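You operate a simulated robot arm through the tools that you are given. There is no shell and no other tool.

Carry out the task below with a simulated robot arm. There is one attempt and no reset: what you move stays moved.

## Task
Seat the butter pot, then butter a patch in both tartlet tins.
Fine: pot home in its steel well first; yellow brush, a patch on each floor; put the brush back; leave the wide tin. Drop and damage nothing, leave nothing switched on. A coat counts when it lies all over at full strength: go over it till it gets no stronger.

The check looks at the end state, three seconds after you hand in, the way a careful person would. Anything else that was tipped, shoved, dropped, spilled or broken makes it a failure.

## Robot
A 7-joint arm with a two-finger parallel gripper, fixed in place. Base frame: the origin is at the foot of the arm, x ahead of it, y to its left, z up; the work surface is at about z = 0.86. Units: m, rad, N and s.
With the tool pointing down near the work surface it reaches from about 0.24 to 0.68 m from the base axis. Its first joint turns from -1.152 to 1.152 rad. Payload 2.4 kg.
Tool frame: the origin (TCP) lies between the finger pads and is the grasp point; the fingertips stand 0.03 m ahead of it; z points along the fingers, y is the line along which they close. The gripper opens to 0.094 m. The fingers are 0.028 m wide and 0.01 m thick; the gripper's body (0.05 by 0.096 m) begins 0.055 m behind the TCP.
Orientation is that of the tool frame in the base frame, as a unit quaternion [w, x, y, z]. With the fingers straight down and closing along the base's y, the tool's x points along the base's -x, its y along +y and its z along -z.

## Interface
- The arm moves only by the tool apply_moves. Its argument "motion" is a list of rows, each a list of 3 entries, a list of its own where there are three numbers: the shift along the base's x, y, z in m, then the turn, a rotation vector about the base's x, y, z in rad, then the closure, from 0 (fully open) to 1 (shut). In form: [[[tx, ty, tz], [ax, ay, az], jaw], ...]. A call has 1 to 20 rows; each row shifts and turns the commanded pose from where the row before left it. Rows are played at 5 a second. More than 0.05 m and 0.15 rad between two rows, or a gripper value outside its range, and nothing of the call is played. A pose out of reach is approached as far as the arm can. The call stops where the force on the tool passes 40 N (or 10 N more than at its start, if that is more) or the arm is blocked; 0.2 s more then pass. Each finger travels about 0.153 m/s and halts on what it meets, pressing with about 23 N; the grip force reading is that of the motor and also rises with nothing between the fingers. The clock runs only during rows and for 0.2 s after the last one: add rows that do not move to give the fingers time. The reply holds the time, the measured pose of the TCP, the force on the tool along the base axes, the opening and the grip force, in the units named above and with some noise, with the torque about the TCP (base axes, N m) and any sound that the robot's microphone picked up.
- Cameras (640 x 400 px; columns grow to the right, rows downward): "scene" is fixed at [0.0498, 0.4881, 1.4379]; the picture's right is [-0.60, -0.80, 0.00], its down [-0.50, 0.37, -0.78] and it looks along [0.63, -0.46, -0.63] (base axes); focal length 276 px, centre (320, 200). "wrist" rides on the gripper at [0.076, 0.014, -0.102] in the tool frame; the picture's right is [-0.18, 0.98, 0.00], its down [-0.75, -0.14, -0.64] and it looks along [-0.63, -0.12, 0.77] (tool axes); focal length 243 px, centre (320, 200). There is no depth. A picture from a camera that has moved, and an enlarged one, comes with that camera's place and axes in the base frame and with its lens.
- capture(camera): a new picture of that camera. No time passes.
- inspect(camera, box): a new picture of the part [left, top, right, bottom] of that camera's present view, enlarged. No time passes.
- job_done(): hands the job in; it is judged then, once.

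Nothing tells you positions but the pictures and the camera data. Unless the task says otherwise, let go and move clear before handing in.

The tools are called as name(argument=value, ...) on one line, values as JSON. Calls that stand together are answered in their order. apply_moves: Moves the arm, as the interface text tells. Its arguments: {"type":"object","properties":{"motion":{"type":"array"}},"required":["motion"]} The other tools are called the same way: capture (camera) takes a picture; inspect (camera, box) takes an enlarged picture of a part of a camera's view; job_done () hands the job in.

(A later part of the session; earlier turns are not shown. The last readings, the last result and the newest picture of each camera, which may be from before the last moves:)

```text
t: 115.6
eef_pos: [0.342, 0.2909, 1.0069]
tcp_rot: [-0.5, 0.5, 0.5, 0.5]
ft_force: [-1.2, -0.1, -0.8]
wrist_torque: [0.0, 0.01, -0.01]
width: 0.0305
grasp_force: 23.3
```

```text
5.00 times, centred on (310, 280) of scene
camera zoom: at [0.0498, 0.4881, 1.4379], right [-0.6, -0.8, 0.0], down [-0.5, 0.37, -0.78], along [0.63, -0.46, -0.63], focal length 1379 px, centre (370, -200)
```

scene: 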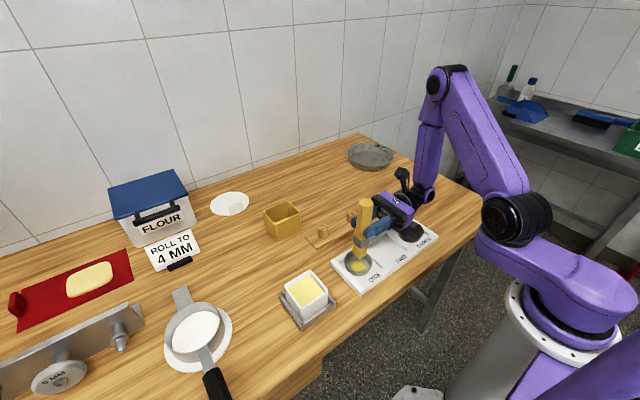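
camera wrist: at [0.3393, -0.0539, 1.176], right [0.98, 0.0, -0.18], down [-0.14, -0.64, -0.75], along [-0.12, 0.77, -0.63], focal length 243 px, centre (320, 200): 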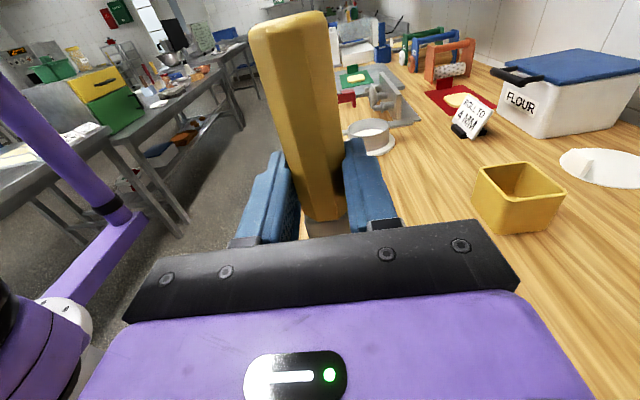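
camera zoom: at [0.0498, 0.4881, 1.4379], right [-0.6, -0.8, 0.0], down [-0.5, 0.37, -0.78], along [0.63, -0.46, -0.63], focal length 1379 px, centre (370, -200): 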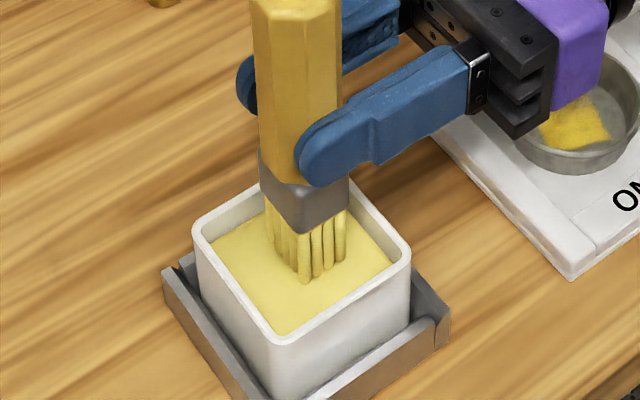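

apply_moves(motion=[[[0, 0, -0.001], [0, 0, 0], 1.0], [[0, 0, -0.0007], [0, 0, 0], 1.0], [[0, 0, 0], [0, 0, 0], 1.0]])

inspect(camera="scene", box=[270, 240, 350, 320])

```text
t: 116.4
eef_pos: [0.3401, 0.2896, 1.0039]
tcp_rot: [-0.5, 0.499, 0.501, 0.5]
ft_force: [0.0, 0.6, -0.6]
wrist_torque: [0.0, 0.01, -0.01]
width: 0.0306
grasp_force: 23.1
```

```text
5.00 times, centred on (310, 280) of scene
camera zoom: at [0.0498, 0.4881, 1.4379], right [-0.6, -0.8, 0.0], down [-0.5, 0.37, -0.78], along [0.63, -0.46, -0.63], focal length 1379 px, centre (370, -200)
```

zoom: 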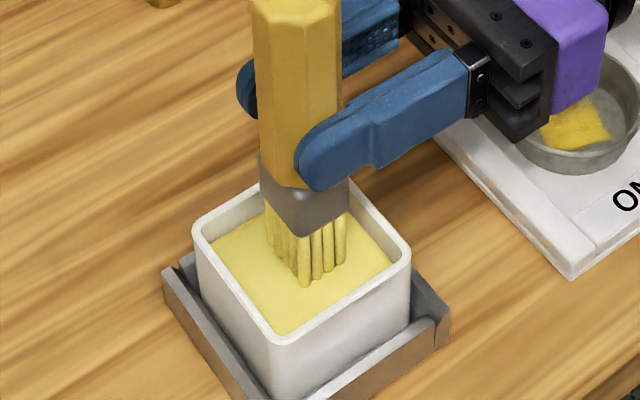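

apply_moves(motion=[[[0, 0, -0.0008], [0, 0, 0], 1.0], [[0, 0, -0.0007], [0, 0, 0], 1.0], [[0, 0, 0], [0, 0, 0], 1.0]])

inspect(camera="scene", box=[270, 240, 350, 320])

```text
t: 117.2
eef_pos: [0.3401, 0.2913, 1.0032]
tcp_rot: [-0.5, 0.499, 0.5, 0.5]
ft_force: [-0.6, -0.8, 6.3]
wrist_torque: [-0.1, 0.07, 0.02]
width: 0.0304
grasp_force: 23.6
```

```text
5.00 times, centred on (310, 280) of scene
camera zoom: at [0.0497, 0.488, 1.4379], right [-0.6, -0.8, 0.0], down [-0.5, 0.37, -0.78], along [0.63, -0.46, -0.63], focal length 1379 px, centre (370, -200)
```

zoom: 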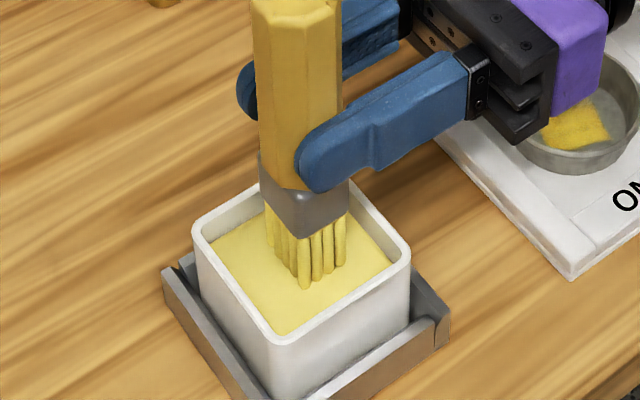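

Contact with the butter at about 6 N. I'll hold briefly, lift out and check the bristle colour.

apply_moves(motion=[[[0, 0, 0], [0, 0, 0], 1.0], [[0, 0, 0], [0, 0, 0], 1.0], [[0, 0, 0], [0, 0, 0], 1.0], [[0, 0, 0.01], [0, 0, 0], 1.0], [[0, 0, 0.03], [0, 0, 0], 1.0], [[0, 0, 0.03], [0, 0, 0], 1.0], [[0, 0, 0], [0, 0, 0], 1.0]])

inspect(camera="scene", box=[270, 230, 350, 310])

```text
t: 118.8
eef_pos: [0.3396, 0.2913, 1.0722]
tcp_rot: [-0.5, 0.499, 0.502, 0.499]
ft_force: [-0.1, 0.6, -0.6]
wrist_torque: [0.01, 0.02, 0.0]
width: 0.0305
grasp_force: 23.4
```

```text
5.00 times, centred on (310, 270) of scene
camera zoom: at [0.0498, 0.4881, 1.4379], right [-0.6, -0.8, 0.0], down [-0.5, 0.37, -0.78], along [0.63, -0.46, -0.63], focal length 1379 px, centre (370, -150)
```

zoom: 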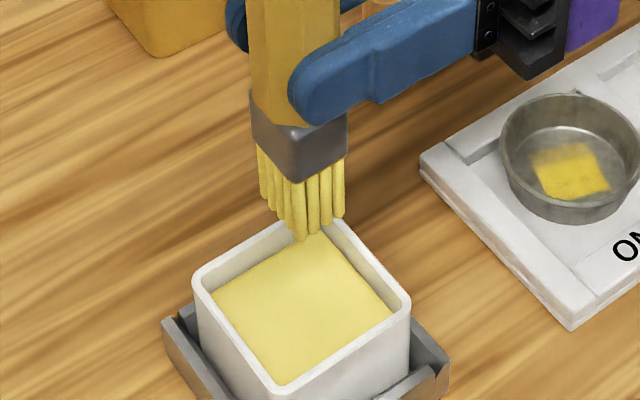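

The brush is reloaded. I'll take it back over tin ONE (now centred near (0.346, 0.1425)), offset slightly toward the faint row, and lower to just above contact.

apply_moves(motion=[[[0.0028, -0.0424, 0], [0, 0, 0], 1.0], [[0.0028, -0.0424, 0], [0, 0, 0], 1.0], [[0.0028, -0.0424, 0], [0, 0, 0], 1.0], [[0.0028, -0.0424, 0], [0, 0, 0], 1.0], [[0, 0, -0.04], [0, 0, 0], 1.0], [[0, 0, -0.04], [0, 0, 0], 1.0], [[0, 0, 0], [0, 0, 0], 1.0]])

inspect(camera="scene", box=[325, 210, 405, 290])

```text
t: 120.4
eef_pos: [0.3514, 0.122, 0.9925]
tcp_rot: [-0.499, 0.5, 0.5, 0.501]
ft_force: [1.1, 0.0, -0.5]
wrist_torque: [0.02, -0.01, -0.02]
width: 0.0304
grasp_force: 23.1
```

```text
5.00 times, centred on (365, 250) of scene
camera zoom: at [0.0498, 0.4881, 1.4379], right [-0.6, -0.8, 0.0], down [-0.5, 0.37, -0.78], along [0.63, -0.46, -0.63], focal length 1379 px, centre (95, -50)
```

zoom: 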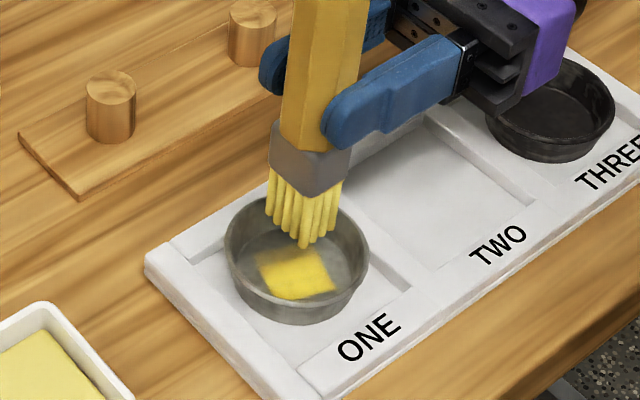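

apply_moves(motion=[[[0, 0, -0.015], [0, 0, 0], 1.0], [[0, 0, -0.012], [0, 0, 0], 1.0], [[0, 0, -0.002], [0, 0, 0], 1.0], [[0, 0, -0.001], [0, 0, 0], 1.0], [[0, 0, 0], [0, 0, 0], 1.0]])

```text
t: 121.6
eef_pos: [0.3517, 0.1217, 0.9634]
tcp_rot: [-0.499, 0.5, 0.501, 0.5]
ft_force: [-0.2, 0.8, -0.8]
wrist_torque: [-0.01, 0.03, 0.02]
width: 0.0303
grasp_force: 22.7
```

apply_moves(motion=[[[0, 0, -0.0008], [0, 0, 0], 1.0], [[0, 0, -0.0007], [0, 0, 0], 1.0], [[0, 0, 0], [0, 0, 0], 1.0]])

inspect(camera="scene", box=[335, 230, 390, 285])

```text
t: 122.4
eef_pos: [0.3508, 0.1209, 0.9619]
tcp_rot: [-0.5, 0.499, 0.501, 0.5]
ft_force: [-1.5, 0.0, 0.4]
wrist_torque: [0.03, 0.0, 0.0]
width: 0.0304
grasp_force: 22.9
```

```text
7.27 times, centred on (362, 258) of scene
camera zoom: at [0.0498, 0.4881, 1.4379], right [-0.6, -0.8, 0.0], down [-0.5, 0.37, -0.78], along [0.63, -0.46, -0.63], focal length 2005 px, centre (11, -218)
```

zoom: 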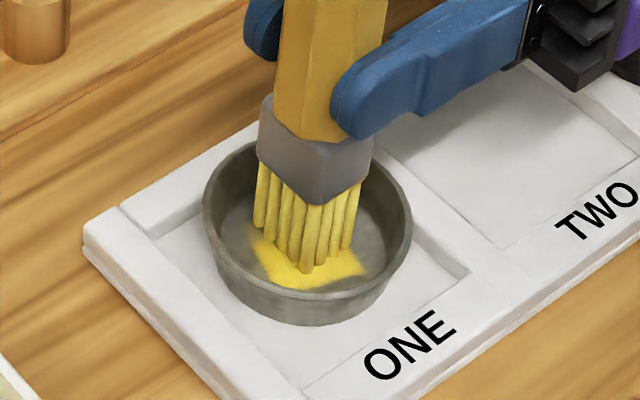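

Light contact. Now small sliding strokes of a few millimetres, keeping the press at about 1–2 N.

apply_moves(motion=[[[0, 0.002, 0], [0, 0, 0], 1.0], [[0, 0.002, 0], [0, 0, 0], 1.0], [[0, -0.002, 0], [0, 0, 0], 1.0], [[0, -0.002, 0], [0, 0, 0], 1.0], [[0, -0.002, 0], [0, 0, 0], 1.0], [[0, -0.002, 0], [0, 0, 0], 1.0], [[0, 0.002, 0], [0, 0, 0], 1.0], [[0, 0.002, 0], [0, 0, 0], 1.0], [[0.002, 0, 0], [0, 0, 0], 1.0], [[-0.002, 0, 0], [0, 0, 0], 1.0], [[-0.002, 0, 0], [0, 0, 0], 1.0], [[0.002, 0, 0], [0, 0, 0], 1.0], [[0, 0, 0], [0, 0, 0], 1.0]])

inspect(camera="scene", box=[335, 230, 390, 285])

```text
t: 125.2
eef_pos: [0.3512, 0.1215, 0.9623]
tcp_rot: [-0.499, 0.5, 0.5, 0.501]
ft_force: [-2.7, -0.7, 4.9]
wrist_torque: [0.05, 0.17, 0.01]
width: 0.0308
grasp_force: 23.0
```

```text
7.27 times, centred on (362, 258) of scene
camera zoom: at [0.0497, 0.4881, 1.4379], right [-0.6, -0.8, 0.0], down [-0.5, 0.37, -0.78], along [0.63, -0.46, -0.63], focal length 2005 px, centre (11, -218)
```

zoom: 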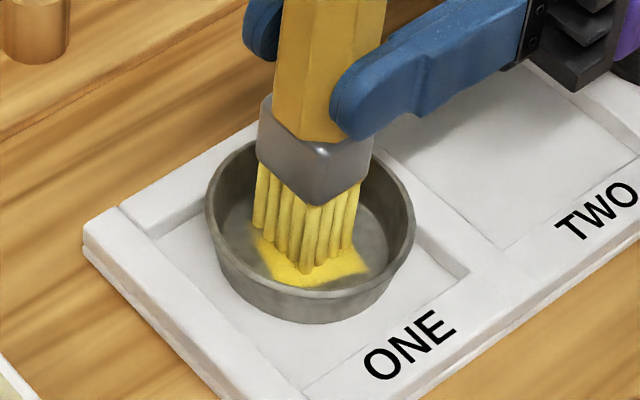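

Now I'll lift and look at the coat.

apply_moves(motion=[[[0, 0, 0.01], [0, 0, 0], 1.0], [[0, 0, 0.03], [0, 0, 0], 1.0], [[0, -0.02, 0.03], [0, 0, 0], 1.0], [[0, -0.05, 0.0], [0, 0, 0], 1.0], [[0, 0, 0], [0, 0, 0], 1.0]])

inspect(camera="scene", box=[335, 235, 385, 280])

```text
t: 126.4
eef_pos: [0.3519, 0.0512, 1.0308]
tcp_rot: [-0.5, 0.5, 0.501, 0.5]
ft_force: [-0.3, -0.2, -1.3]
wrist_torque: [0.01, 0.01, 0.0]
width: 0.0305
grasp_force: 23.1
```

```text
8.89 times, centred on (360, 258) of scene
camera zoom: at [0.0498, 0.4881, 1.4379], right [-0.6, -0.8, 0.0], down [-0.5, 0.37, -0.78], along [0.63, -0.46, -0.63], focal length 2451 px, centre (-36, -311)
```

zoom: 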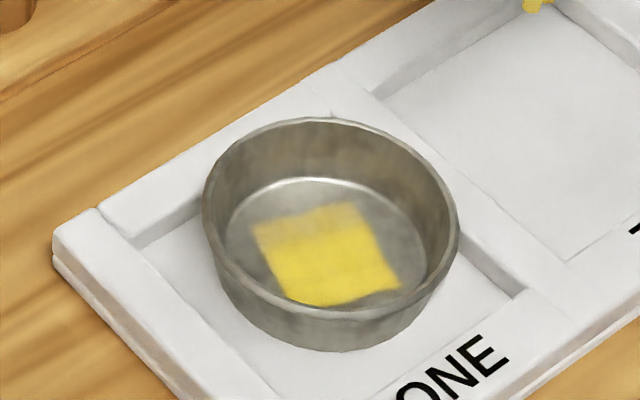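

That worked: the faint row is now nearly as strong as the rest, with only its left corner a little weak. One more light pass centred there.

apply_moves(motion=[[[0.0003, 0.0343, 0], [0, 0, 0], 1.0], [[0.0003, 0.0343, 0], [0, 0, 0], 1.0], [[0, 0, -0.03], [0, 0, 0], 1.0], [[0, 0, -0.03], [0, 0, 0], 1.0], [[0, 0, -0.007], [0, 0, 0], 1.0], [[0, 0, -0.0015], [0, 0, 0], 1.0], [[0, 0, 0], [0, 0, 0], 1.0]])

inspect(camera="scene", box=[335, 230, 390, 285])

```text
t: 128.0
eef_pos: [0.3528, 0.1206, 0.963]
tcp_rot: [-0.499, 0.5, 0.501, 0.5]
ft_force: [-0.8, 0.9, -0.5]
wrist_torque: [-0.02, 0.01, 0.01]
width: 0.0306
grasp_force: 22.5
```

```text
7.27 times, centred on (362, 258) of scene
camera zoom: at [0.0498, 0.4881, 1.4379], right [-0.6, -0.8, 0.0], down [-0.5, 0.37, -0.78], along [0.63, -0.46, -0.63], focal length 2005 px, centre (11, -218)
```

zoom: 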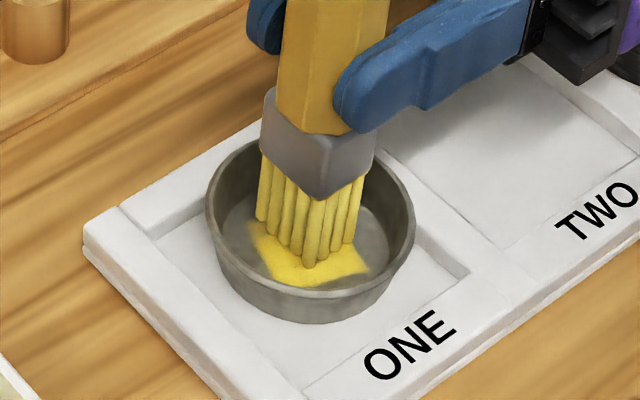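

apply_moves(motion=[[[0.001, 0.004, 0], [0, 0, 0], 1.0], [[0, 0, -0.0008], [0, 0, 0], 1.0], [[0, 0, -0.0006], [0, 0, 0], 1.0], [[0, 0, 0], [0, 0, 0], 1.0]])

inspect(camera="scene", box=[335, 230, 390, 285])

```text
t: 129.0
eef_pos: [0.3537, 0.1234, 0.961]
tcp_rot: [-0.499, 0.5, 0.501, 0.5]
ft_force: [-0.2, 0.8, -0.6]
wrist_torque: [-0.02, 0.0, -0.03]
width: 0.0305
grasp_force: 22.8
```

```text
7.27 times, centred on (362, 258) of scene
camera zoom: at [0.0498, 0.4881, 1.4379], right [-0.6, -0.8, 0.0], down [-0.5, 0.37, -0.78], along [0.63, -0.46, -0.63], focal length 2005 px, centre (11, -218)
```

zoom: 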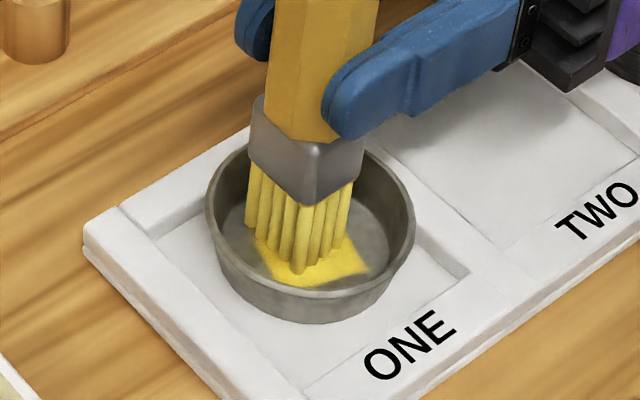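

apply_moves(motion=[[[0, 0, -0.0007], [0, 0, 0], 1.0], [[0, 0, 0], [0, 0, 0], 1.0]])

```text
t: 129.6
eef_pos: [0.3525, 0.124, 0.9608]
tcp_rot: [-0.5, 0.499, 0.5, 0.501]
ft_force: [0.5, -0.1, 9.7]
wrist_torque: [0.01, -0.02, -0.06]
width: 0.0306
grasp_force: 23.0
```

apply_moves(motion=[[[0, 0, 0.0004], [0, 0, 0], 1.0], [[0, 0.002, 0], [0, 0, 0], 1.0], [[0, -0.002, 0], [0, 0, 0], 1.0], [[0, -0.002, 0], [0, 0, 0], 1.0], [[0, -0.002, 0], [0, 0, 0], 1.0], [[0, 0.002, 0], [0, 0, 0], 1.0], [[0, 0.002, 0], [0, 0, 0], 1.0], [[-0.002, 0, 0], [0, 0, 0], 1.0], [[-0.002, 0, 0], [0, 0, 0], 1.0], [[0.002, 0, 0], [0, 0, 0], 1.0], [[0.002, 0, 0], [0, 0, 0], 1.0], [[0, 0, 0], [0, 0, 0], 1.0]])

inspect(camera="scene", box=[335, 230, 390, 285])

```text
t: 132.2
eef_pos: [0.3544, 0.1231, 0.9613]
tcp_rot: [-0.5, 0.499, 0.501, 0.5]
ft_force: [-0.5, 0.7, -0.4]
wrist_torque: [-0.01, -0.01, -0.03]
width: 0.0304
grasp_force: 23.2
```

```text
7.27 times, centred on (362, 258) of scene
camera zoom: at [0.0498, 0.4881, 1.4379], right [-0.6, -0.8, 0.0], down [-0.5, 0.37, -0.78], along [0.63, -0.46, -0.63], focal length 2005 px, centre (11, -218)
```

zoom: 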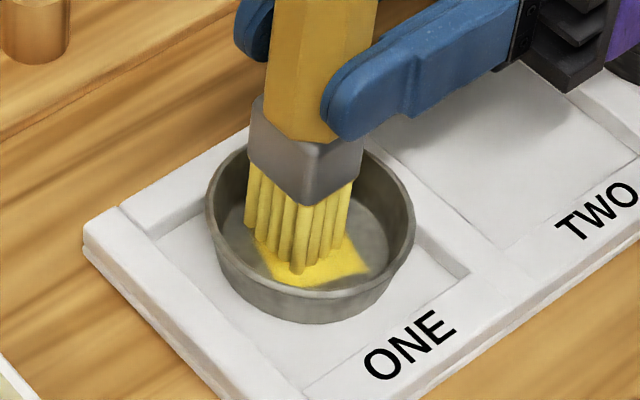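

apply_moves(motion=[[[0, 0, -0.0003], [0, 0, 0], 1.0], [[0, 0.002, 0], [0, 0, 0], 1.0], [[0, -0.002, 0], [0, 0, 0], 1.0], [[0, -0.002, 0], [0, 0, 0], 1.0], [[0, -0.002, 0], [0, 0, 0], 1.0], [[0, 0.002, 0], [0, 0, 0], 1.0], [[0, 0.002, 0], [0, 0, 0], 1.0], [[0, 0, 0.01], [0, 0, 0], 1.0], [[0, 0, 0.03], [0, 0, 0], 1.0], [[0, -0.02, 0.03], [0, 0, 0], 1.0], [[0, -0.05, 0.0], [0, 0, 0], 1.0], [[0, 0, 0], [0, 0, 0], 1.0]])

inspect(camera="scene", box=[335, 235, 385, 280])

```text
t: 134.8
eef_pos: [0.3535, 0.053, 1.031]
tcp_rot: [-0.5, 0.499, 0.501, 0.5]
ft_force: [0.4, 0.0, -0.3]
wrist_torque: [-0.02, -0.02, 0.04]
width: 0.0308
grasp_force: 22.9
```

```text
8.89 times, centred on (360, 258) of scene
camera zoom: at [0.0498, 0.4881, 1.4379], right [-0.6, -0.8, 0.0], down [-0.5, 0.37, -0.78], along [0.63, -0.46, -0.63], focal length 2451 px, centre (-36, -311)
```

zoom: 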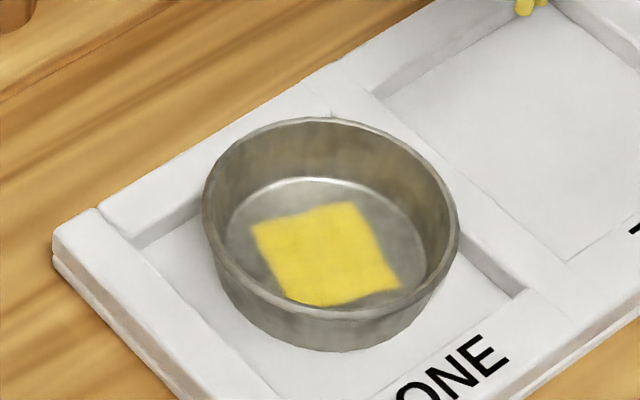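

Tin ONE's patch now looks even and full. Next is tin THREE: I'll reload the brush first, using the dip height I already know.

apply_moves(motion=[[[0, 0, 0.045], [0, 0, 0], 1.0], [[-0.0021, 0.0397, 0], [0, 0, 0], 1.0], [[-0.0021, 0.0397, 0], [0, 0, 0], 1.0], [[-0.0021, 0.0397, 0], [0, 0, 0], 1.0], [[-0.0021, 0.0397, 0], [0, 0, 0], 1.0], [[-0.0021, 0.0397, 0], [0, 0, 0], 1.0], [[-0.0021, 0.0397, 0], [0, 0, 0], 1.0], [[0, 0, -0.03], [0, 0, 0], 1.0], [[0, 0, 0], [0, 0, 0], 1.0]])

inspect(camera="scene", box=[270, 230, 350, 310])

```text
t: 136.8
eef_pos: [0.3415, 0.2923, 1.0448]
tcp_rot: [-0.5, 0.499, 0.501, 0.5]
ft_force: [-0.6, 0.8, -0.6]
wrist_torque: [-0.03, 0.03, 0.02]
width: 0.0304
grasp_force: 22.4
```

```text
5.00 times, centred on (310, 270) of scene
camera zoom: at [0.0498, 0.4881, 1.4379], right [-0.6, -0.8, 0.0], down [-0.5, 0.37, -0.78], along [0.63, -0.46, -0.63], focal length 1379 px, centre (370, -150)
```

zoom: 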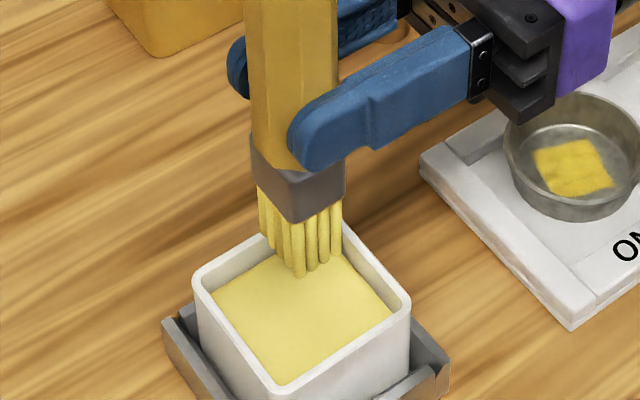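

apply_moves(motion=[[[0, 0, -0.02], [0, 0, 0], 1.0], [[0, 0, -0.015], [0, 0, 0], 1.0], [[0, 0, -0.004], [0, 0, 0], 1.0], [[0, 0, -0.001], [0, 0, 0], 1.0], [[0, 0, 0], [0, 0, 0], 1.0]])

```text
t: 138.0
eef_pos: [0.3411, 0.2923, 1.0054]
tcp_rot: [-0.5, 0.499, 0.501, 0.5]
ft_force: [-0.4, -0.5, -1.0]
wrist_torque: [0.0, 0.05, -0.01]
width: 0.0303
grasp_force: 23.1
```

apply_moves(motion=[[[0, 0, -0.001], [0, 0, 0], 1.0], [[0, 0, -0.001], [0, 0, 0], 1.0], [[0, 0, -0.0005], [0, 0, 0], 1.0], [[0, 0, 0], [0, 0, 0], 1.0]])

```text
t: 139.0
eef_pos: [0.3403, 0.2913, 1.004]
tcp_rot: [-0.5, 0.499, 0.501, 0.5]
ft_force: [-0.2, -0.3, -0.4]
wrist_torque: [-0.03, 0.02, -0.01]
width: 0.0307
grasp_force: 22.6
```

apply_moves(motion=[[[0, 0, -0.0008], [0, 0, 0], 1.0], [[0, 0, -0.0005], [0, 0, 0], 1.0], [[0, 0, 0], [0, 0, 0], 1.0]])

```text
t: 139.8
eef_pos: [0.3402, 0.2915, 1.0032]
tcp_rot: [-0.5, 0.499, 0.5, 0.501]
ft_force: [-0.5, 0.1, 13.4]
wrist_torque: [0.13, 0.07, 0.02]
width: 0.0306
grasp_force: 23.4
```

Loaded (a bit firm, so I'm easing off at once). Lifting out and heading to tin THREE at a safe height.

apply_moves(motion=[[[0, 0, 0.0006], [0, 0, 0], 1.0], [[0, 0, 0], [0, 0, 0], 1.0], [[0, 0, 0.01], [0, 0, 0], 1.0], [[0, 0, 0.03], [0, 0, 0], 1.0], [[0, 0, 0.035], [0, 0, 0], 1.0], [[0, -0.044, 0], [0, 0, 0], 1.0], [[0, -0.044, 0], [0, 0, 0], 1.0], [[0, -0.044, 0], [0, 0, 0], 1.0], [[0, -0.044, 0], [0, 0, 0], 1.0], [[0, -0.044, 0], [0, 0, 0], 1.0], [[0, -0.044, 0], [0, 0, 0], 1.0], [[0, -0.044, 0], [0, 0, 0], 1.0], [[0, -0.044, 0], [0, 0, 0], 1.0], [[0, 0, 0], [0, 0, 0], 1.0], [[0, 0, 0], [0, 0, 0], 1.0]])

capture(camera="scene")

inspect(camera="scene", box=[360, 160, 460, 270])

```text
t: 143.0
eef_pos: [0.3404, -0.059, 1.0767]
tcp_rot: [-0.5, 0.5, 0.5, 0.5]
ft_force: [0.3, 0.7, -0.5]
wrist_torque: [0.0, 0.01, -0.01]
width: 0.0306
grasp_force: 23.0
```

```text
taken
```

scene: 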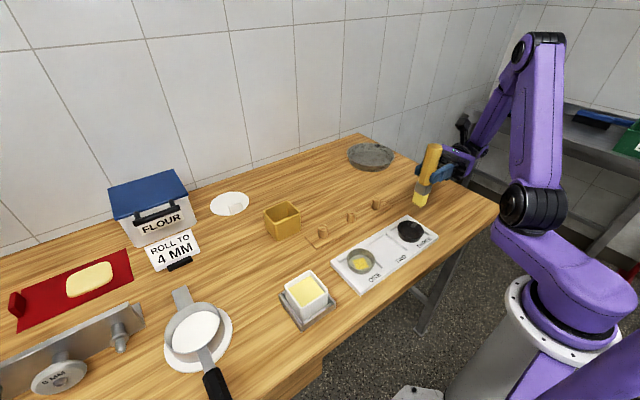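

```text
3.64 times, centred on (410, 215) of scene
camera zoom: at [0.0498, 0.4881, 1.4379], right [-0.6, -0.8, 0.0], down [-0.5, 0.37, -0.78], along [0.63, -0.46, -0.63], focal length 1003 px, centre (-7, 146)
```

zoom: 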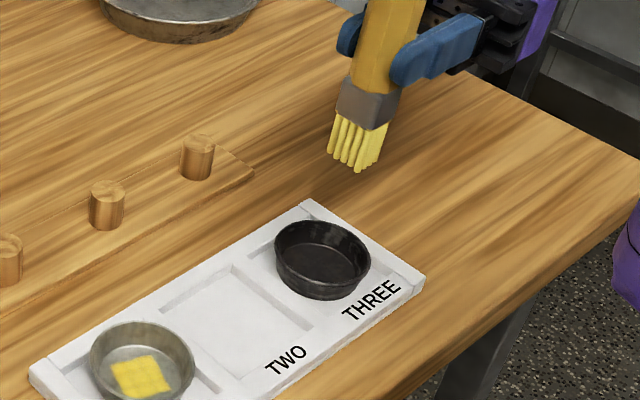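

Tin THREE's centre is at about (0.342, -0.046). I'll line the brush up over it and lower to just above the rim.

apply_moves(motion=[[[0.0012, -0.0057, -0.02], [0, 0, 0], 1.0], [[0, 0, -0.035], [0, 0, 0], 1.0], [[0, 0, -0.025], [0, 0, 0], 1.0], [[0, 0, 0], [0, 0, 0], 1.0]])

inspect(camera="scene", box=[375, 185, 455, 255])

capture(camera="scene")

```text
t: 144.0
eef_pos: [0.3422, -0.0646, 0.9964]
tcp_rot: [-0.5, 0.499, 0.501, 0.5]
ft_force: [-0.5, 0.4, -0.4]
wrist_torque: [-0.01, 0.0, -0.01]
width: 0.0305
grasp_force: 22.8
```

```text
5.71 times, centred on (415, 220) of scene
camera zoom: at [0.0498, 0.4881, 1.4379], right [-0.6, -0.8, 0.0], down [-0.5, 0.37, -0.78], along [0.63, -0.46, -0.63], focal length 1576 px, centre (-223, 86)
```

zoom: 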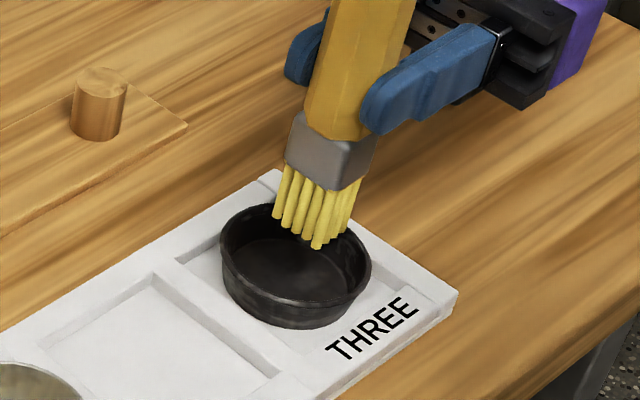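

```text
taken
```

scene: 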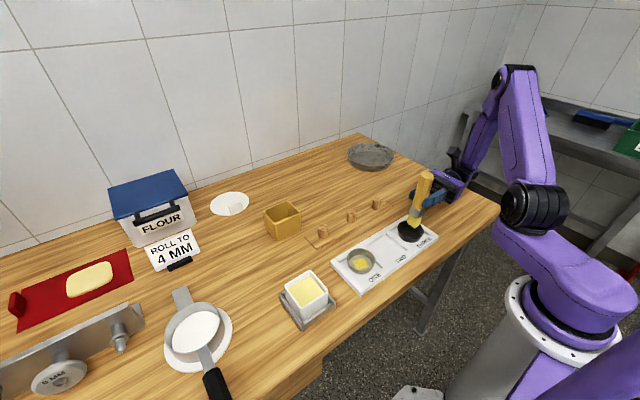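

Comparing the picture with the tin, the brush sits about 6 mm too far toward -y (it shifted a little in the grip). I'll correct by (+0.002, +0.006), then lower a bit and check again.

apply_moves(motion=[[[0.002, 0.006, 0], [0, 0, 0], 1.0], [[0, 0, -0.012], [0, 0, 0], 1.0], [[0, 0, 0], [0, 0, 0], 1.0]])

inspect(camera="scene", box=[375, 185, 455, 255])

```text
t: 144.8
eef_pos: [0.344, -0.0602, 0.9859]
tcp_rot: [-0.5, 0.5, 0.5, 0.5]
ft_force: [0.6, -0.2, -0.7]
wrist_torque: [0.02, 0.04, -0.05]
width: 0.0304
grasp_force: 22.6
```

```text
5.71 times, centred on (415, 220) of scene
camera zoom: at [0.0498, 0.4881, 1.4379], right [-0.6, -0.8, 0.0], down [-0.5, 0.37, -0.78], along [0.63, -0.46, -0.63], focal length 1576 px, centre (-223, 86)
```

zoom: 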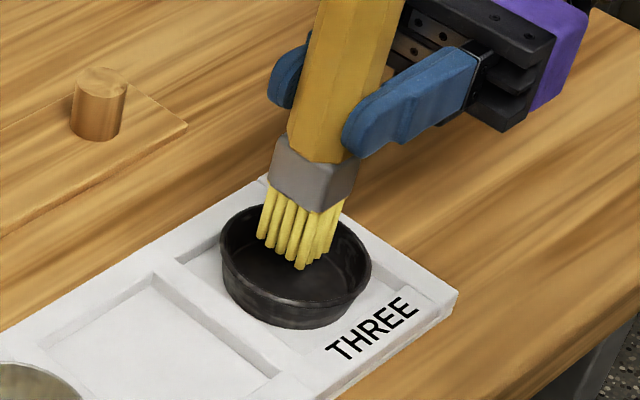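

apply_moves(motion=[[[0, 0, -0.01], [0, 0, 0], 1.0], [[0, 0, -0.01], [0, 0, 0], 1.0], [[0, 0, 0], [0, 0, 0], 1.0]])

inspect(camera="scene", box=[385, 200, 440, 255])

```text
t: 145.6
eef_pos: [0.3439, -0.06, 0.9655]
tcp_rot: [0.5, -0.5, -0.5, -0.5]
ft_force: [-0.2, -0.5, -0.1]
wrist_torque: [0.01, -0.02, 0.02]
width: 0.0309
grasp_force: 22.8
```

```text
7.27 times, centred on (412, 228) of scene
camera zoom: at [0.0498, 0.4881, 1.4379], right [-0.6, -0.8, 0.0], down [-0.5, 0.37, -0.78], along [0.63, -0.46, -0.63], focal length 2005 px, centre (-353, 0)
```

zoom: 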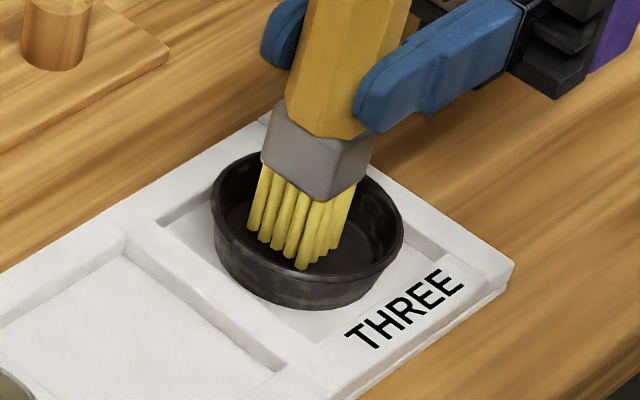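

The brush is centred in the tin. Lowering the last millimetres to contact.

apply_moves(motion=[[[0, 0, -0.0015], [0, 0, 0], 1.0], [[0, 0, -0.001], [0, 0, 0], 1.0], [[0, 0, -0.0007], [0, 0, 0], 1.0], [[0, 0, 0], [0, 0, 0], 1.0]])

```text
t: 146.6
eef_pos: [0.3445, -0.059, 0.9625]
tcp_rot: [-0.5, 0.5, 0.5, 0.5]
ft_force: [0.3, -0.2, -0.2]
wrist_torque: [0.01, -0.02, -0.02]
width: 0.0305
grasp_force: 23.6
```

apply_moves(motion=[[[0, 0, -0.0007], [0, 0, 0], 1.0], [[0, 0, -0.0006], [0, 0, 0], 1.0], [[0, 0, 0], [0, 0, 0], 1.0]])

```text
t: 147.4
eef_pos: [0.345, -0.0599, 0.962]
tcp_rot: [-0.5, 0.5, 0.5, 0.5]
ft_force: [0.5, 0.3, -1.1]
wrist_torque: [0.02, 0.02, 0.0]
width: 0.0305
grasp_force: 23.0
```

apply_moves(motion=[[[0, 0, -0.0006], [0, 0, 0], 1.0], [[0, 0, 0], [0, 0, 0], 1.0]])

```text
t: 148.0
eef_pos: [0.3433, -0.0591, 0.9609]
tcp_rot: [-0.5, 0.499, 0.501, 0.5]
ft_force: [1.1, 0.0, 2.2]
wrist_torque: [0.05, 0.0, 0.04]
width: 0.0306
grasp_force: 23.3
```

Light contact, about 3 N. Now small strokes in both directions around the centre.

apply_moves(motion=[[[0, 0.002, 0], [0, 0, 0], 1.0], [[0, 0.002, 0], [0, 0, 0], 1.0], [[0, -0.002, 0], [0, 0, 0], 1.0], [[0, -0.002, 0], [0, 0, 0], 1.0], [[0, -0.002, 0], [0, 0, 0], 1.0], [[0, -0.002, 0], [0, 0, 0], 1.0], [[0, 0.002, 0], [0, 0, 0], 1.0], [[0, 0.002, 0], [0, 0, 0], 1.0], [[0.002, 0, 0], [0, 0, 0], 1.0], [[0.002, 0, 0], [0, 0, 0], 1.0], [[-0.002, 0, 0], [0, 0, 0], 1.0], [[-0.002, 0, 0], [0, 0, 0], 1.0], [[-0.002, 0, 0], [0, 0, 0], 1.0], [[-0.002, 0, 0], [0, 0, 0], 1.0], [[0.002, 0, 0], [0, 0, 0], 1.0], [[0.002, 0, 0], [0, 0, 0], 1.0], [[0, 0, 0], [0, 0, 0], 1.0]])

inspect(camera="scene", box=[385, 200, 440, 255])

```text
t: 151.6
eef_pos: [0.3439, -0.0593, 0.9605]
tcp_rot: [-0.5, 0.5, 0.5, 0.5]
ft_force: [0.1, 0.1, 2.9]
wrist_torque: [-0.03, 0.16, 0.02]
width: 0.0304
grasp_force: 23.1
```

```text
7.27 times, centred on (412, 228) of scene
camera zoom: at [0.0497, 0.4881, 1.4379], right [-0.6, -0.8, 0.0], down [-0.5, 0.37, -0.78], along [0.63, -0.46, -0.63], focal length 2005 px, centre (-353, 0)
```

zoom: 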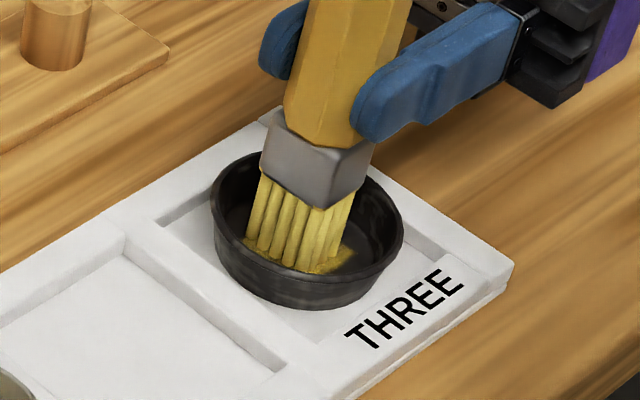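

A patch is showing and the tin hasn't moved. I'll repeat the strokes, then lift to look.

apply_moves(motion=[[[0, 0.002, 0], [0, 0, 0], 1.0], [[0, 0.002, 0], [0, 0, 0], 1.0], [[0, -0.002, 0], [0, 0, 0], 1.0], [[0, -0.002, 0], [0, 0, 0], 1.0], [[0, -0.002, 0], [0, 0, 0], 1.0], [[0, -0.002, 0], [0, 0, 0], 1.0], [[0, 0.002, 0], [0, 0, 0], 1.0], [[0, 0.002, 0], [0, 0, 0], 1.0], [[0.002, 0, 0], [0, 0, 0], 1.0], [[0.002, 0, 0], [0, 0, 0], 1.0], [[-0.002, 0, 0], [0, 0, 0], 1.0], [[-0.002, 0, 0], [0, 0, 0], 1.0], [[-0.002, 0, 0], [0, 0, 0], 1.0], [[-0.002, 0, 0], [0, 0, 0], 1.0], [[0.002, 0, 0], [0, 0, 0], 1.0], [[0.002, 0, 0], [0, 0, 0], 1.0], [[0, 0, 0], [0, 0, 0], 1.0]])

apply_moves(motion=[[[0, 0, 0.01], [0, 0, 0], 1.0], [[0, 0, 0.03], [0, 0, 0], 1.0], [[0, -0.02, 0.03], [0, 0, 0], 1.0], [[0, -0.05, 0.0], [0, 0, 0], 1.0], [[0, 0, 0], [0, 0, 0], 1.0]])

inspect(camera="scene", box=[385, 205, 435, 250])

```text
t: 155.2
eef_pos: [0.3427, -0.0592, 0.961]
tcp_rot: [-0.5, 0.499, 0.501, 0.5]
ft_force: [-1.0, -0.6, -0.2]
wrist_torque: [-0.04, -0.05, 0.03]
width: 0.03
grasp_force: 22.8
```

```text
t: 156.4
eef_pos: [0.3428, -0.1294, 1.0318]
tcp_rot: [-0.5, 0.499, 0.501, 0.5]
ft_force: [0.5, -0.7, -1.2]
wrist_torque: [0.0, 0.02, 0.03]
width: 0.0303
grasp_force: 23.1
```

```text
8.89 times, centred on (410, 228) of scene
camera zoom: at [0.0498, 0.4881, 1.4379], right [-0.6, -0.8, 0.0], down [-0.5, 0.37, -0.78], along [0.63, -0.46, -0.63], focal length 2451 px, centre (-480, -44)
```

zoom: 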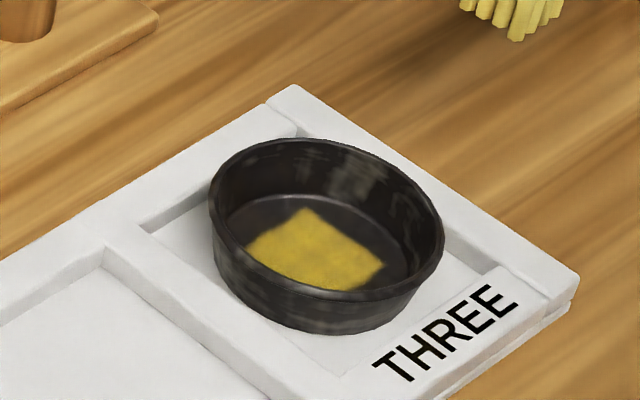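

Tin THREE's patch is on and square, though not yet as strong as tin ONE's. I'll reload once more so the coat can build up fully.

apply_moves(motion=[[[0, 0, 0.045], [0, 0, 0], 1.0], [[0, 0.042, 0], [0, 0, 0], 1.0], [[0, 0.042, 0], [0, 0, 0], 1.0], [[0, 0.042, 0], [0, 0, 0], 1.0], [[0, 0.042, 0], [0, 0, 0], 1.0], [[0, 0.042, 0], [0, 0, 0], 1.0], [[0, 0.042, 0], [0, 0, 0], 1.0], [[0, 0.042, 0], [0, 0, 0], 1.0], [[0, 0.042, 0], [0, 0, 0], 1.0], [[0, 0.042, 0], [0, 0, 0], 1.0], [[-0.002, 0.045, 0], [0, 0, 0], 1.0], [[0, 0, -0.03], [0, 0, 0], 1.0], [[0, 0, 0], [0, 0, 0], 1.0]])

inspect(camera="scene", box=[270, 230, 350, 310])

```text
t: 159.2
eef_pos: [0.3413, 0.2935, 1.0468]
tcp_rot: [-0.5, 0.5, 0.5, 0.5]
ft_force: [1.3, -0.3, -1.1]
wrist_torque: [0.0, -0.02, 0.02]
width: 0.0307
grasp_force: 22.5
```

```text
5.00 times, centred on (310, 270) of scene
camera zoom: at [0.0498, 0.4881, 1.4379], right [-0.6, -0.8, 0.0], down [-0.5, 0.37, -0.78], along [0.63, -0.46, -0.63], focal length 1379 px, centre (370, -150)
```

zoom: 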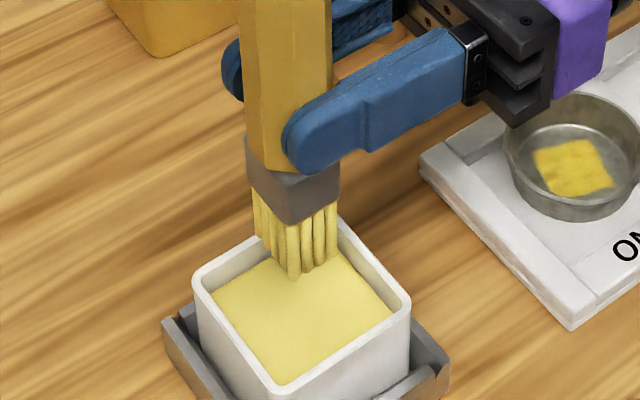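

apply_moves(motion=[[[0, 0, -0.02], [0, 0, 0], 1.0], [[0, 0, -0.016], [0, 0, 0], 1.0], [[0, 0, -0.005], [0, 0, 0], 1.0], [[0, 0, -0.0012], [0, 0, 0], 1.0], [[0, 0, 0], [0, 0, 0], 1.0]])

```text
t: 160.4
eef_pos: [0.3415, 0.294, 1.0035]
tcp_rot: [-0.499, 0.5, 0.501, 0.501]
ft_force: [0.3, 0.4, -0.7]
wrist_torque: [-0.02, 0.0, 0.01]
width: 0.0307
grasp_force: 23.6
```

apply_moves(motion=[[[0, 0, -0.0007], [0, 0, 0], 1.0], [[0, 0, -0.0006], [0, 0, 0], 1.0], [[0, 0, 0], [0, 0, 0], 1.0]])

```text
t: 161.2
eef_pos: [0.3431, 0.2932, 1.0028]
tcp_rot: [-0.5, 0.498, 0.501, 0.5]
ft_force: [-0.3, 0.2, 5.8]
wrist_torque: [0.03, 0.09, -0.04]
width: 0.0306
grasp_force: 23.6
```

Loaded at a gentle 6 N. Back to tin THREE.

apply_moves(motion=[[[0, 0, 0], [0, 0, 0], 1.0], [[0, 0, 0], [0, 0, 0], 1.0], [[0, 0, 0.01], [0, 0, 0], 1.0], [[0, 0, 0.03], [0, 0, 0], 1.0], [[0.002, 0, 0.035], [0, 0, 0], 1.0], [[0, -0.044, 0], [0, 0, 0], 1.0], [[0, -0.044, 0], [0, 0, 0], 1.0], [[0, -0.044, 0], [0, 0, 0], 1.0], [[0, -0.044, 0], [0, 0, 0], 1.0], [[0, -0.044, 0], [0, 0, 0], 1.0], [[0, -0.044, 0], [0, 0, 0], 1.0], [[0, -0.044, 0], [0, 0, 0], 1.0], [[0, -0.044, 0], [0, 0, 0], 1.0], [[0, 0, -0.04], [0, 0, 0], 1.0], [[0, 0, -0.04], [0, 0, 0], 1.0], [[0, 0, 0], [0, 0, 0], 1.0]])

inspect(camera="scene", box=[380, 190, 445, 255])

```text
t: 164.6
eef_pos: [0.3443, -0.0585, 0.9964]
tcp_rot: [-0.5, 0.5, 0.501, 0.5]
ft_force: [0.6, 0.3, -0.6]
wrist_torque: [-0.03, 0.02, 0.01]
width: 0.0306
grasp_force: 23.3
```

```text
6.15 times, centred on (412, 222) of scene
camera zoom: at [0.0498, 0.4881, 1.4379], right [-0.6, -0.8, 0.0], down [-0.5, 0.37, -0.78], along [0.63, -0.46, -0.63], focal length 1697 px, centre (-249, 62)
```

zoom: 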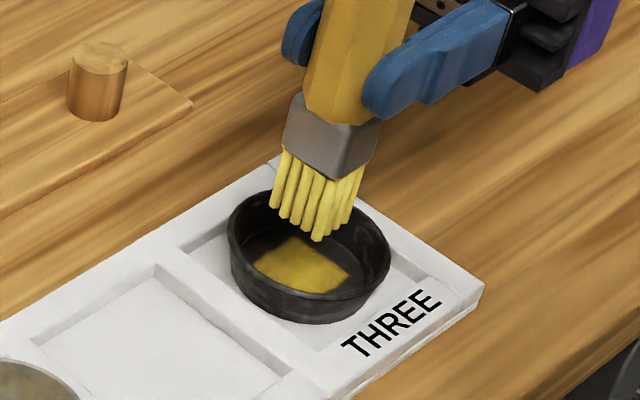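

apply_moves(motion=[[[0, 0, -0.02], [0, 0, 0], 1.0], [[0, 0, -0.012], [0, 0, 0], 1.0], [[0, 0, -0.0015], [0, 0, 0], 1.0], [[0, 0, -0.001], [0, 0, 0], 1.0], [[0, 0, 0], [0, 0, 0], 1.0]])

```text
t: 165.8
eef_pos: [0.3438, -0.0581, 0.9634]
tcp_rot: [-0.499, 0.5, 0.501, 0.5]
ft_force: [-0.3, 0.3, -1.0]
wrist_torque: [-0.02, 0.01, 0.0]
width: 0.0303
grasp_force: 22.5
```

apply_moves(motion=[[[0, 0, -0.0008], [0, 0, 0], 1.0], [[0, 0, -0.0008], [0, 0, 0], 1.0], [[0, 0, 0], [0, 0, 0], 1.0]])

```text
t: 166.6
eef_pos: [0.343, -0.0576, 0.9609]
tcp_rot: [-0.5, 0.5, 0.5, 0.5]
ft_force: [-0.5, -0.4, -1.0]
wrist_torque: [-0.01, 0.0, -0.02]
width: 0.0303
grasp_force: 23.5
```

apply_moves(motion=[[[0, 0, -0.0006], [0, 0, 0], 1.0], [[0, 0, 0], [0, 0, 0], 1.0]])

```text
t: 167.2
eef_pos: [0.3437, -0.0586, 0.9602]
tcp_rot: [-0.5, 0.499, 0.501, 0.5]
ft_force: [-0.3, -0.4, 0.5]
wrist_torque: [0.03, 0.0, -0.03]
width: 0.0302
grasp_force: 22.3
```

Light contact. Stroking again in both directions.

apply_moves(motion=[[[0, 0.002, -0.0003], [0, 0, 0], 1.0], [[0, 0.002, 0], [0, 0, 0], 1.0], [[0, -0.002, 0], [0, 0, 0], 1.0], [[0, -0.002, 0], [0, 0, 0], 1.0], [[0, -0.002, 0], [0, 0, 0], 1.0], [[0, -0.002, 0], [0, 0, 0], 1.0], [[0, 0.002, 0], [0, 0, 0], 1.0], [[0, 0.002, 0], [0, 0, 0], 1.0], [[0.002, 0, 0], [0, 0, 0], 1.0], [[0.002, 0, 0], [0, 0, 0], 1.0], [[-0.002, 0, 0], [0, 0, 0], 1.0], [[-0.002, 0, 0], [0, 0, 0], 1.0], [[-0.002, 0, 0], [0, 0, 0], 1.0], [[-0.002, 0, 0], [0, 0, 0], 1.0], [[0.002, 0, 0], [0, 0, 0], 1.0], [[0.002, 0, 0], [0, 0, 0], 1.0], [[0, 0, 0], [0, 0, 0], 1.0]])

inspect(camera="scene", box=[385, 200, 440, 255])

```text
t: 170.8
eef_pos: [0.3437, -0.0588, 0.9583]
tcp_rot: [-0.499, 0.499, 0.501, 0.5]
ft_force: [-2.1, 1.1, 6.4]
wrist_torque: [0.09, 0.2, 0.04]
width: 0.0305
grasp_force: 23.0
```

```text
7.27 times, centred on (412, 228) of scene
camera zoom: at [0.0496, 0.4881, 1.4379], right [-0.6, -0.8, 0.0], down [-0.5, 0.37, -0.78], along [0.63, -0.46, -0.63], focal length 2005 px, centre (-353, 0)
```

zoom: 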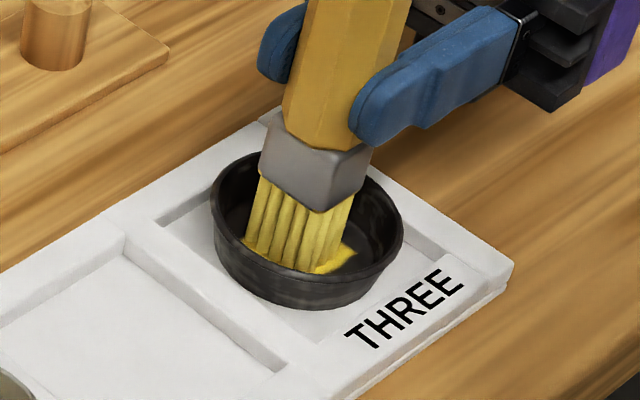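

apply_moves(motion=[[[0, 0, 0.0003], [0, 0, 0], 1.0], [[0, -0.002, 0], [0, 0, 0], 1.0], [[0, -0.002, 0], [0, 0, 0], 1.0], [[0.002, 0, 0], [0, 0, 0], 1.0], [[0.002, 0, 0], [0, 0, 0], 1.0], [[-0.002, 0, 0], [0, 0, 0], 1.0], [[-0.002, 0, 0], [0, 0, 0], 1.0], [[-0.002, 0, 0], [0, 0, 0], 1.0], [[-0.002, 0, 0], [0, 0, 0], 1.0], [[0, 0.002, 0], [0, 0, 0], 1.0], [[0, 0.002, 0], [0, 0, 0], 1.0], [[0, 0.002, 0], [0, 0, 0], 1.0], [[0, 0.002, 0], [0, 0, 0], 1.0], [[0.002, 0, 0], [0, 0, 0], 1.0], [[0.002, 0, 0], [0, 0, 0], 1.0], [[0.002, 0, 0], [0, 0, 0], 1.0], [[-0.002, -0.002, 0], [0, 0, 0], 1.0], [[0, -0.002, 0], [0, 0, 0], 1.0], [[0, 0, 0], [0, 0, 0], 1.0]])

apply_moves(motion=[[[0, 0, 0.01], [0, 0, 0], 1.0], [[0, 0, 0.03], [0, 0, 0], 1.0], [[0, -0.02, 0.03], [0, 0, 0], 1.0], [[0, -0.05, 0.0], [0, 0, 0], 1.0], [[0, 0, 0], [0, 0, 0], 1.0]])

inspect(camera="scene", box=[385, 205, 435, 250])

inspect(camera="scene", box=[335, 200, 445, 290])

```text
t: 174.8
eef_pos: [0.3427, -0.0594, 0.9609]
tcp_rot: [-0.499, 0.5, 0.5, 0.501]
ft_force: [0.3, -0.2, -1.2]
wrist_torque: [0.0, 0.01, -0.03]
width: 0.0303
grasp_force: 23.5
```

```text
t: 176.0
eef_pos: [0.3449, -0.1284, 1.03]
tcp_rot: [-0.5, 0.5, 0.5, 0.501]
ft_force: [-0.2, 0.2, -0.7]
wrist_torque: [0.01, -0.01, 0.0]
width: 0.0305
grasp_force: 22.7
```

```text
8.89 times, centred on (410, 228) of scene
camera zoom: at [0.0498, 0.4881, 1.4379], right [-0.6, -0.8, 0.0], down [-0.5, 0.37, -0.78], along [0.63, -0.46, -0.63], focal length 2451 px, centre (-480, -44)
```

zoom: 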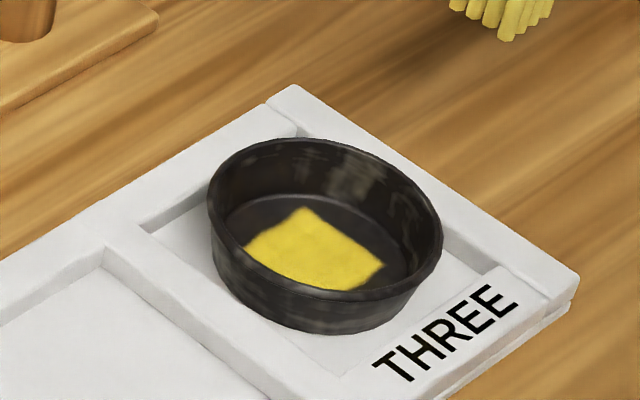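

```text
4.44 times, centred on (390, 245) of scene
camera zoom: at [0.0498, 0.4881, 1.4379], right [-0.6, -0.8, 0.0], down [-0.5, 0.37, -0.78], along [0.63, -0.46, -0.63], focal length 1225 px, centre (9, 0)
```

zoom: 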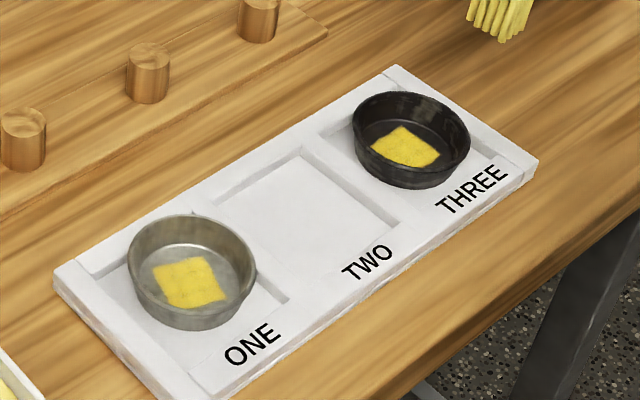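

Both patches now look bright and even from here, but the near rim hides a corner of tin THREE's floor. I'll rise, bring the tool back upright with the brush level, and inspect both floors from above with the wrist camera.

apply_moves(motion=[[[0, 0.03, 0.03], [0, 0, 0], 1.0], [[0, 0.03, 0.03], [0, 0, 0], 1.0], [[0, 0, 0.03], [0, 0, 0], 1.0], [[0, 0, 0], [-0.14, 0, 0], 1.0], [[0, 0, 0], [-0.14, 0, 0], 1.0], [[0, 0, 0], [-0.14, 0, 0], 1.0], [[0, 0, 0], [-0.14, 0, 0], 1.0], [[0, 0, 0], [-0.14, 0, 0], 1.0], [[0, 0, 0], [-0.14, 0, 0], 1.0], [[0, 0, 0], [-0.14, 0, 0], 1.0], [[0, 0, 0], [-0.14, 0, 0], 1.0], [[0, 0, 0], [-0.14, 0, 0], 1.0], [[0, 0, 0], [-0.14, 0, 0], 1.0], [[0, 0, 0], [-0.14, 0, 0], 1.0], [[0, 0, 0], [-0.03, 0, 0], 1.0], [[0, 0, 0], [0, 0, 0], 1.0]])

capture(camera="scene")

capture(camera="wrist")

```text
t: 179.4
eef_pos: [0.3447, -0.069, 1.12]
tcp_rot: [0.0, 0.707, 0.707, 0.0]
ft_force: [-0.5, -0.3, -1.3]
wrist_torque: [-0.01, -0.02, 0.04]
width: 0.0304
grasp_force: 23.3
```

```text
taken
```

scene: 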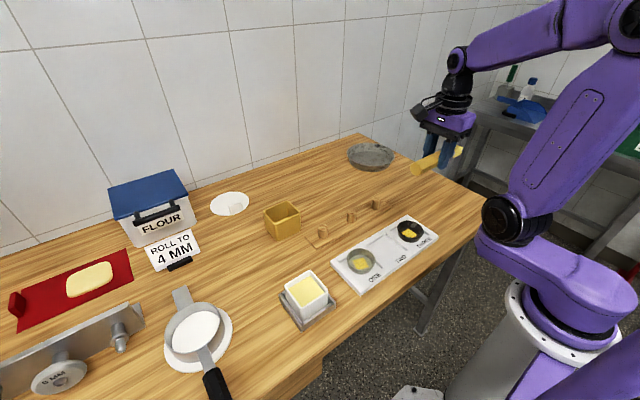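

```text
taken
camera wrist: at [0.3593, 0.0075, 1.2219], right [0.98, -0.18, 0.0], down [-0.14, -0.75, 0.64], along [-0.12, -0.63, -0.77], focal length 243 px, centre (320, 200)
```

wrist: 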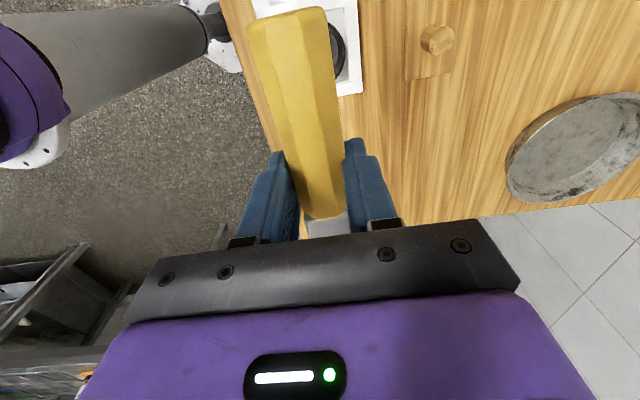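

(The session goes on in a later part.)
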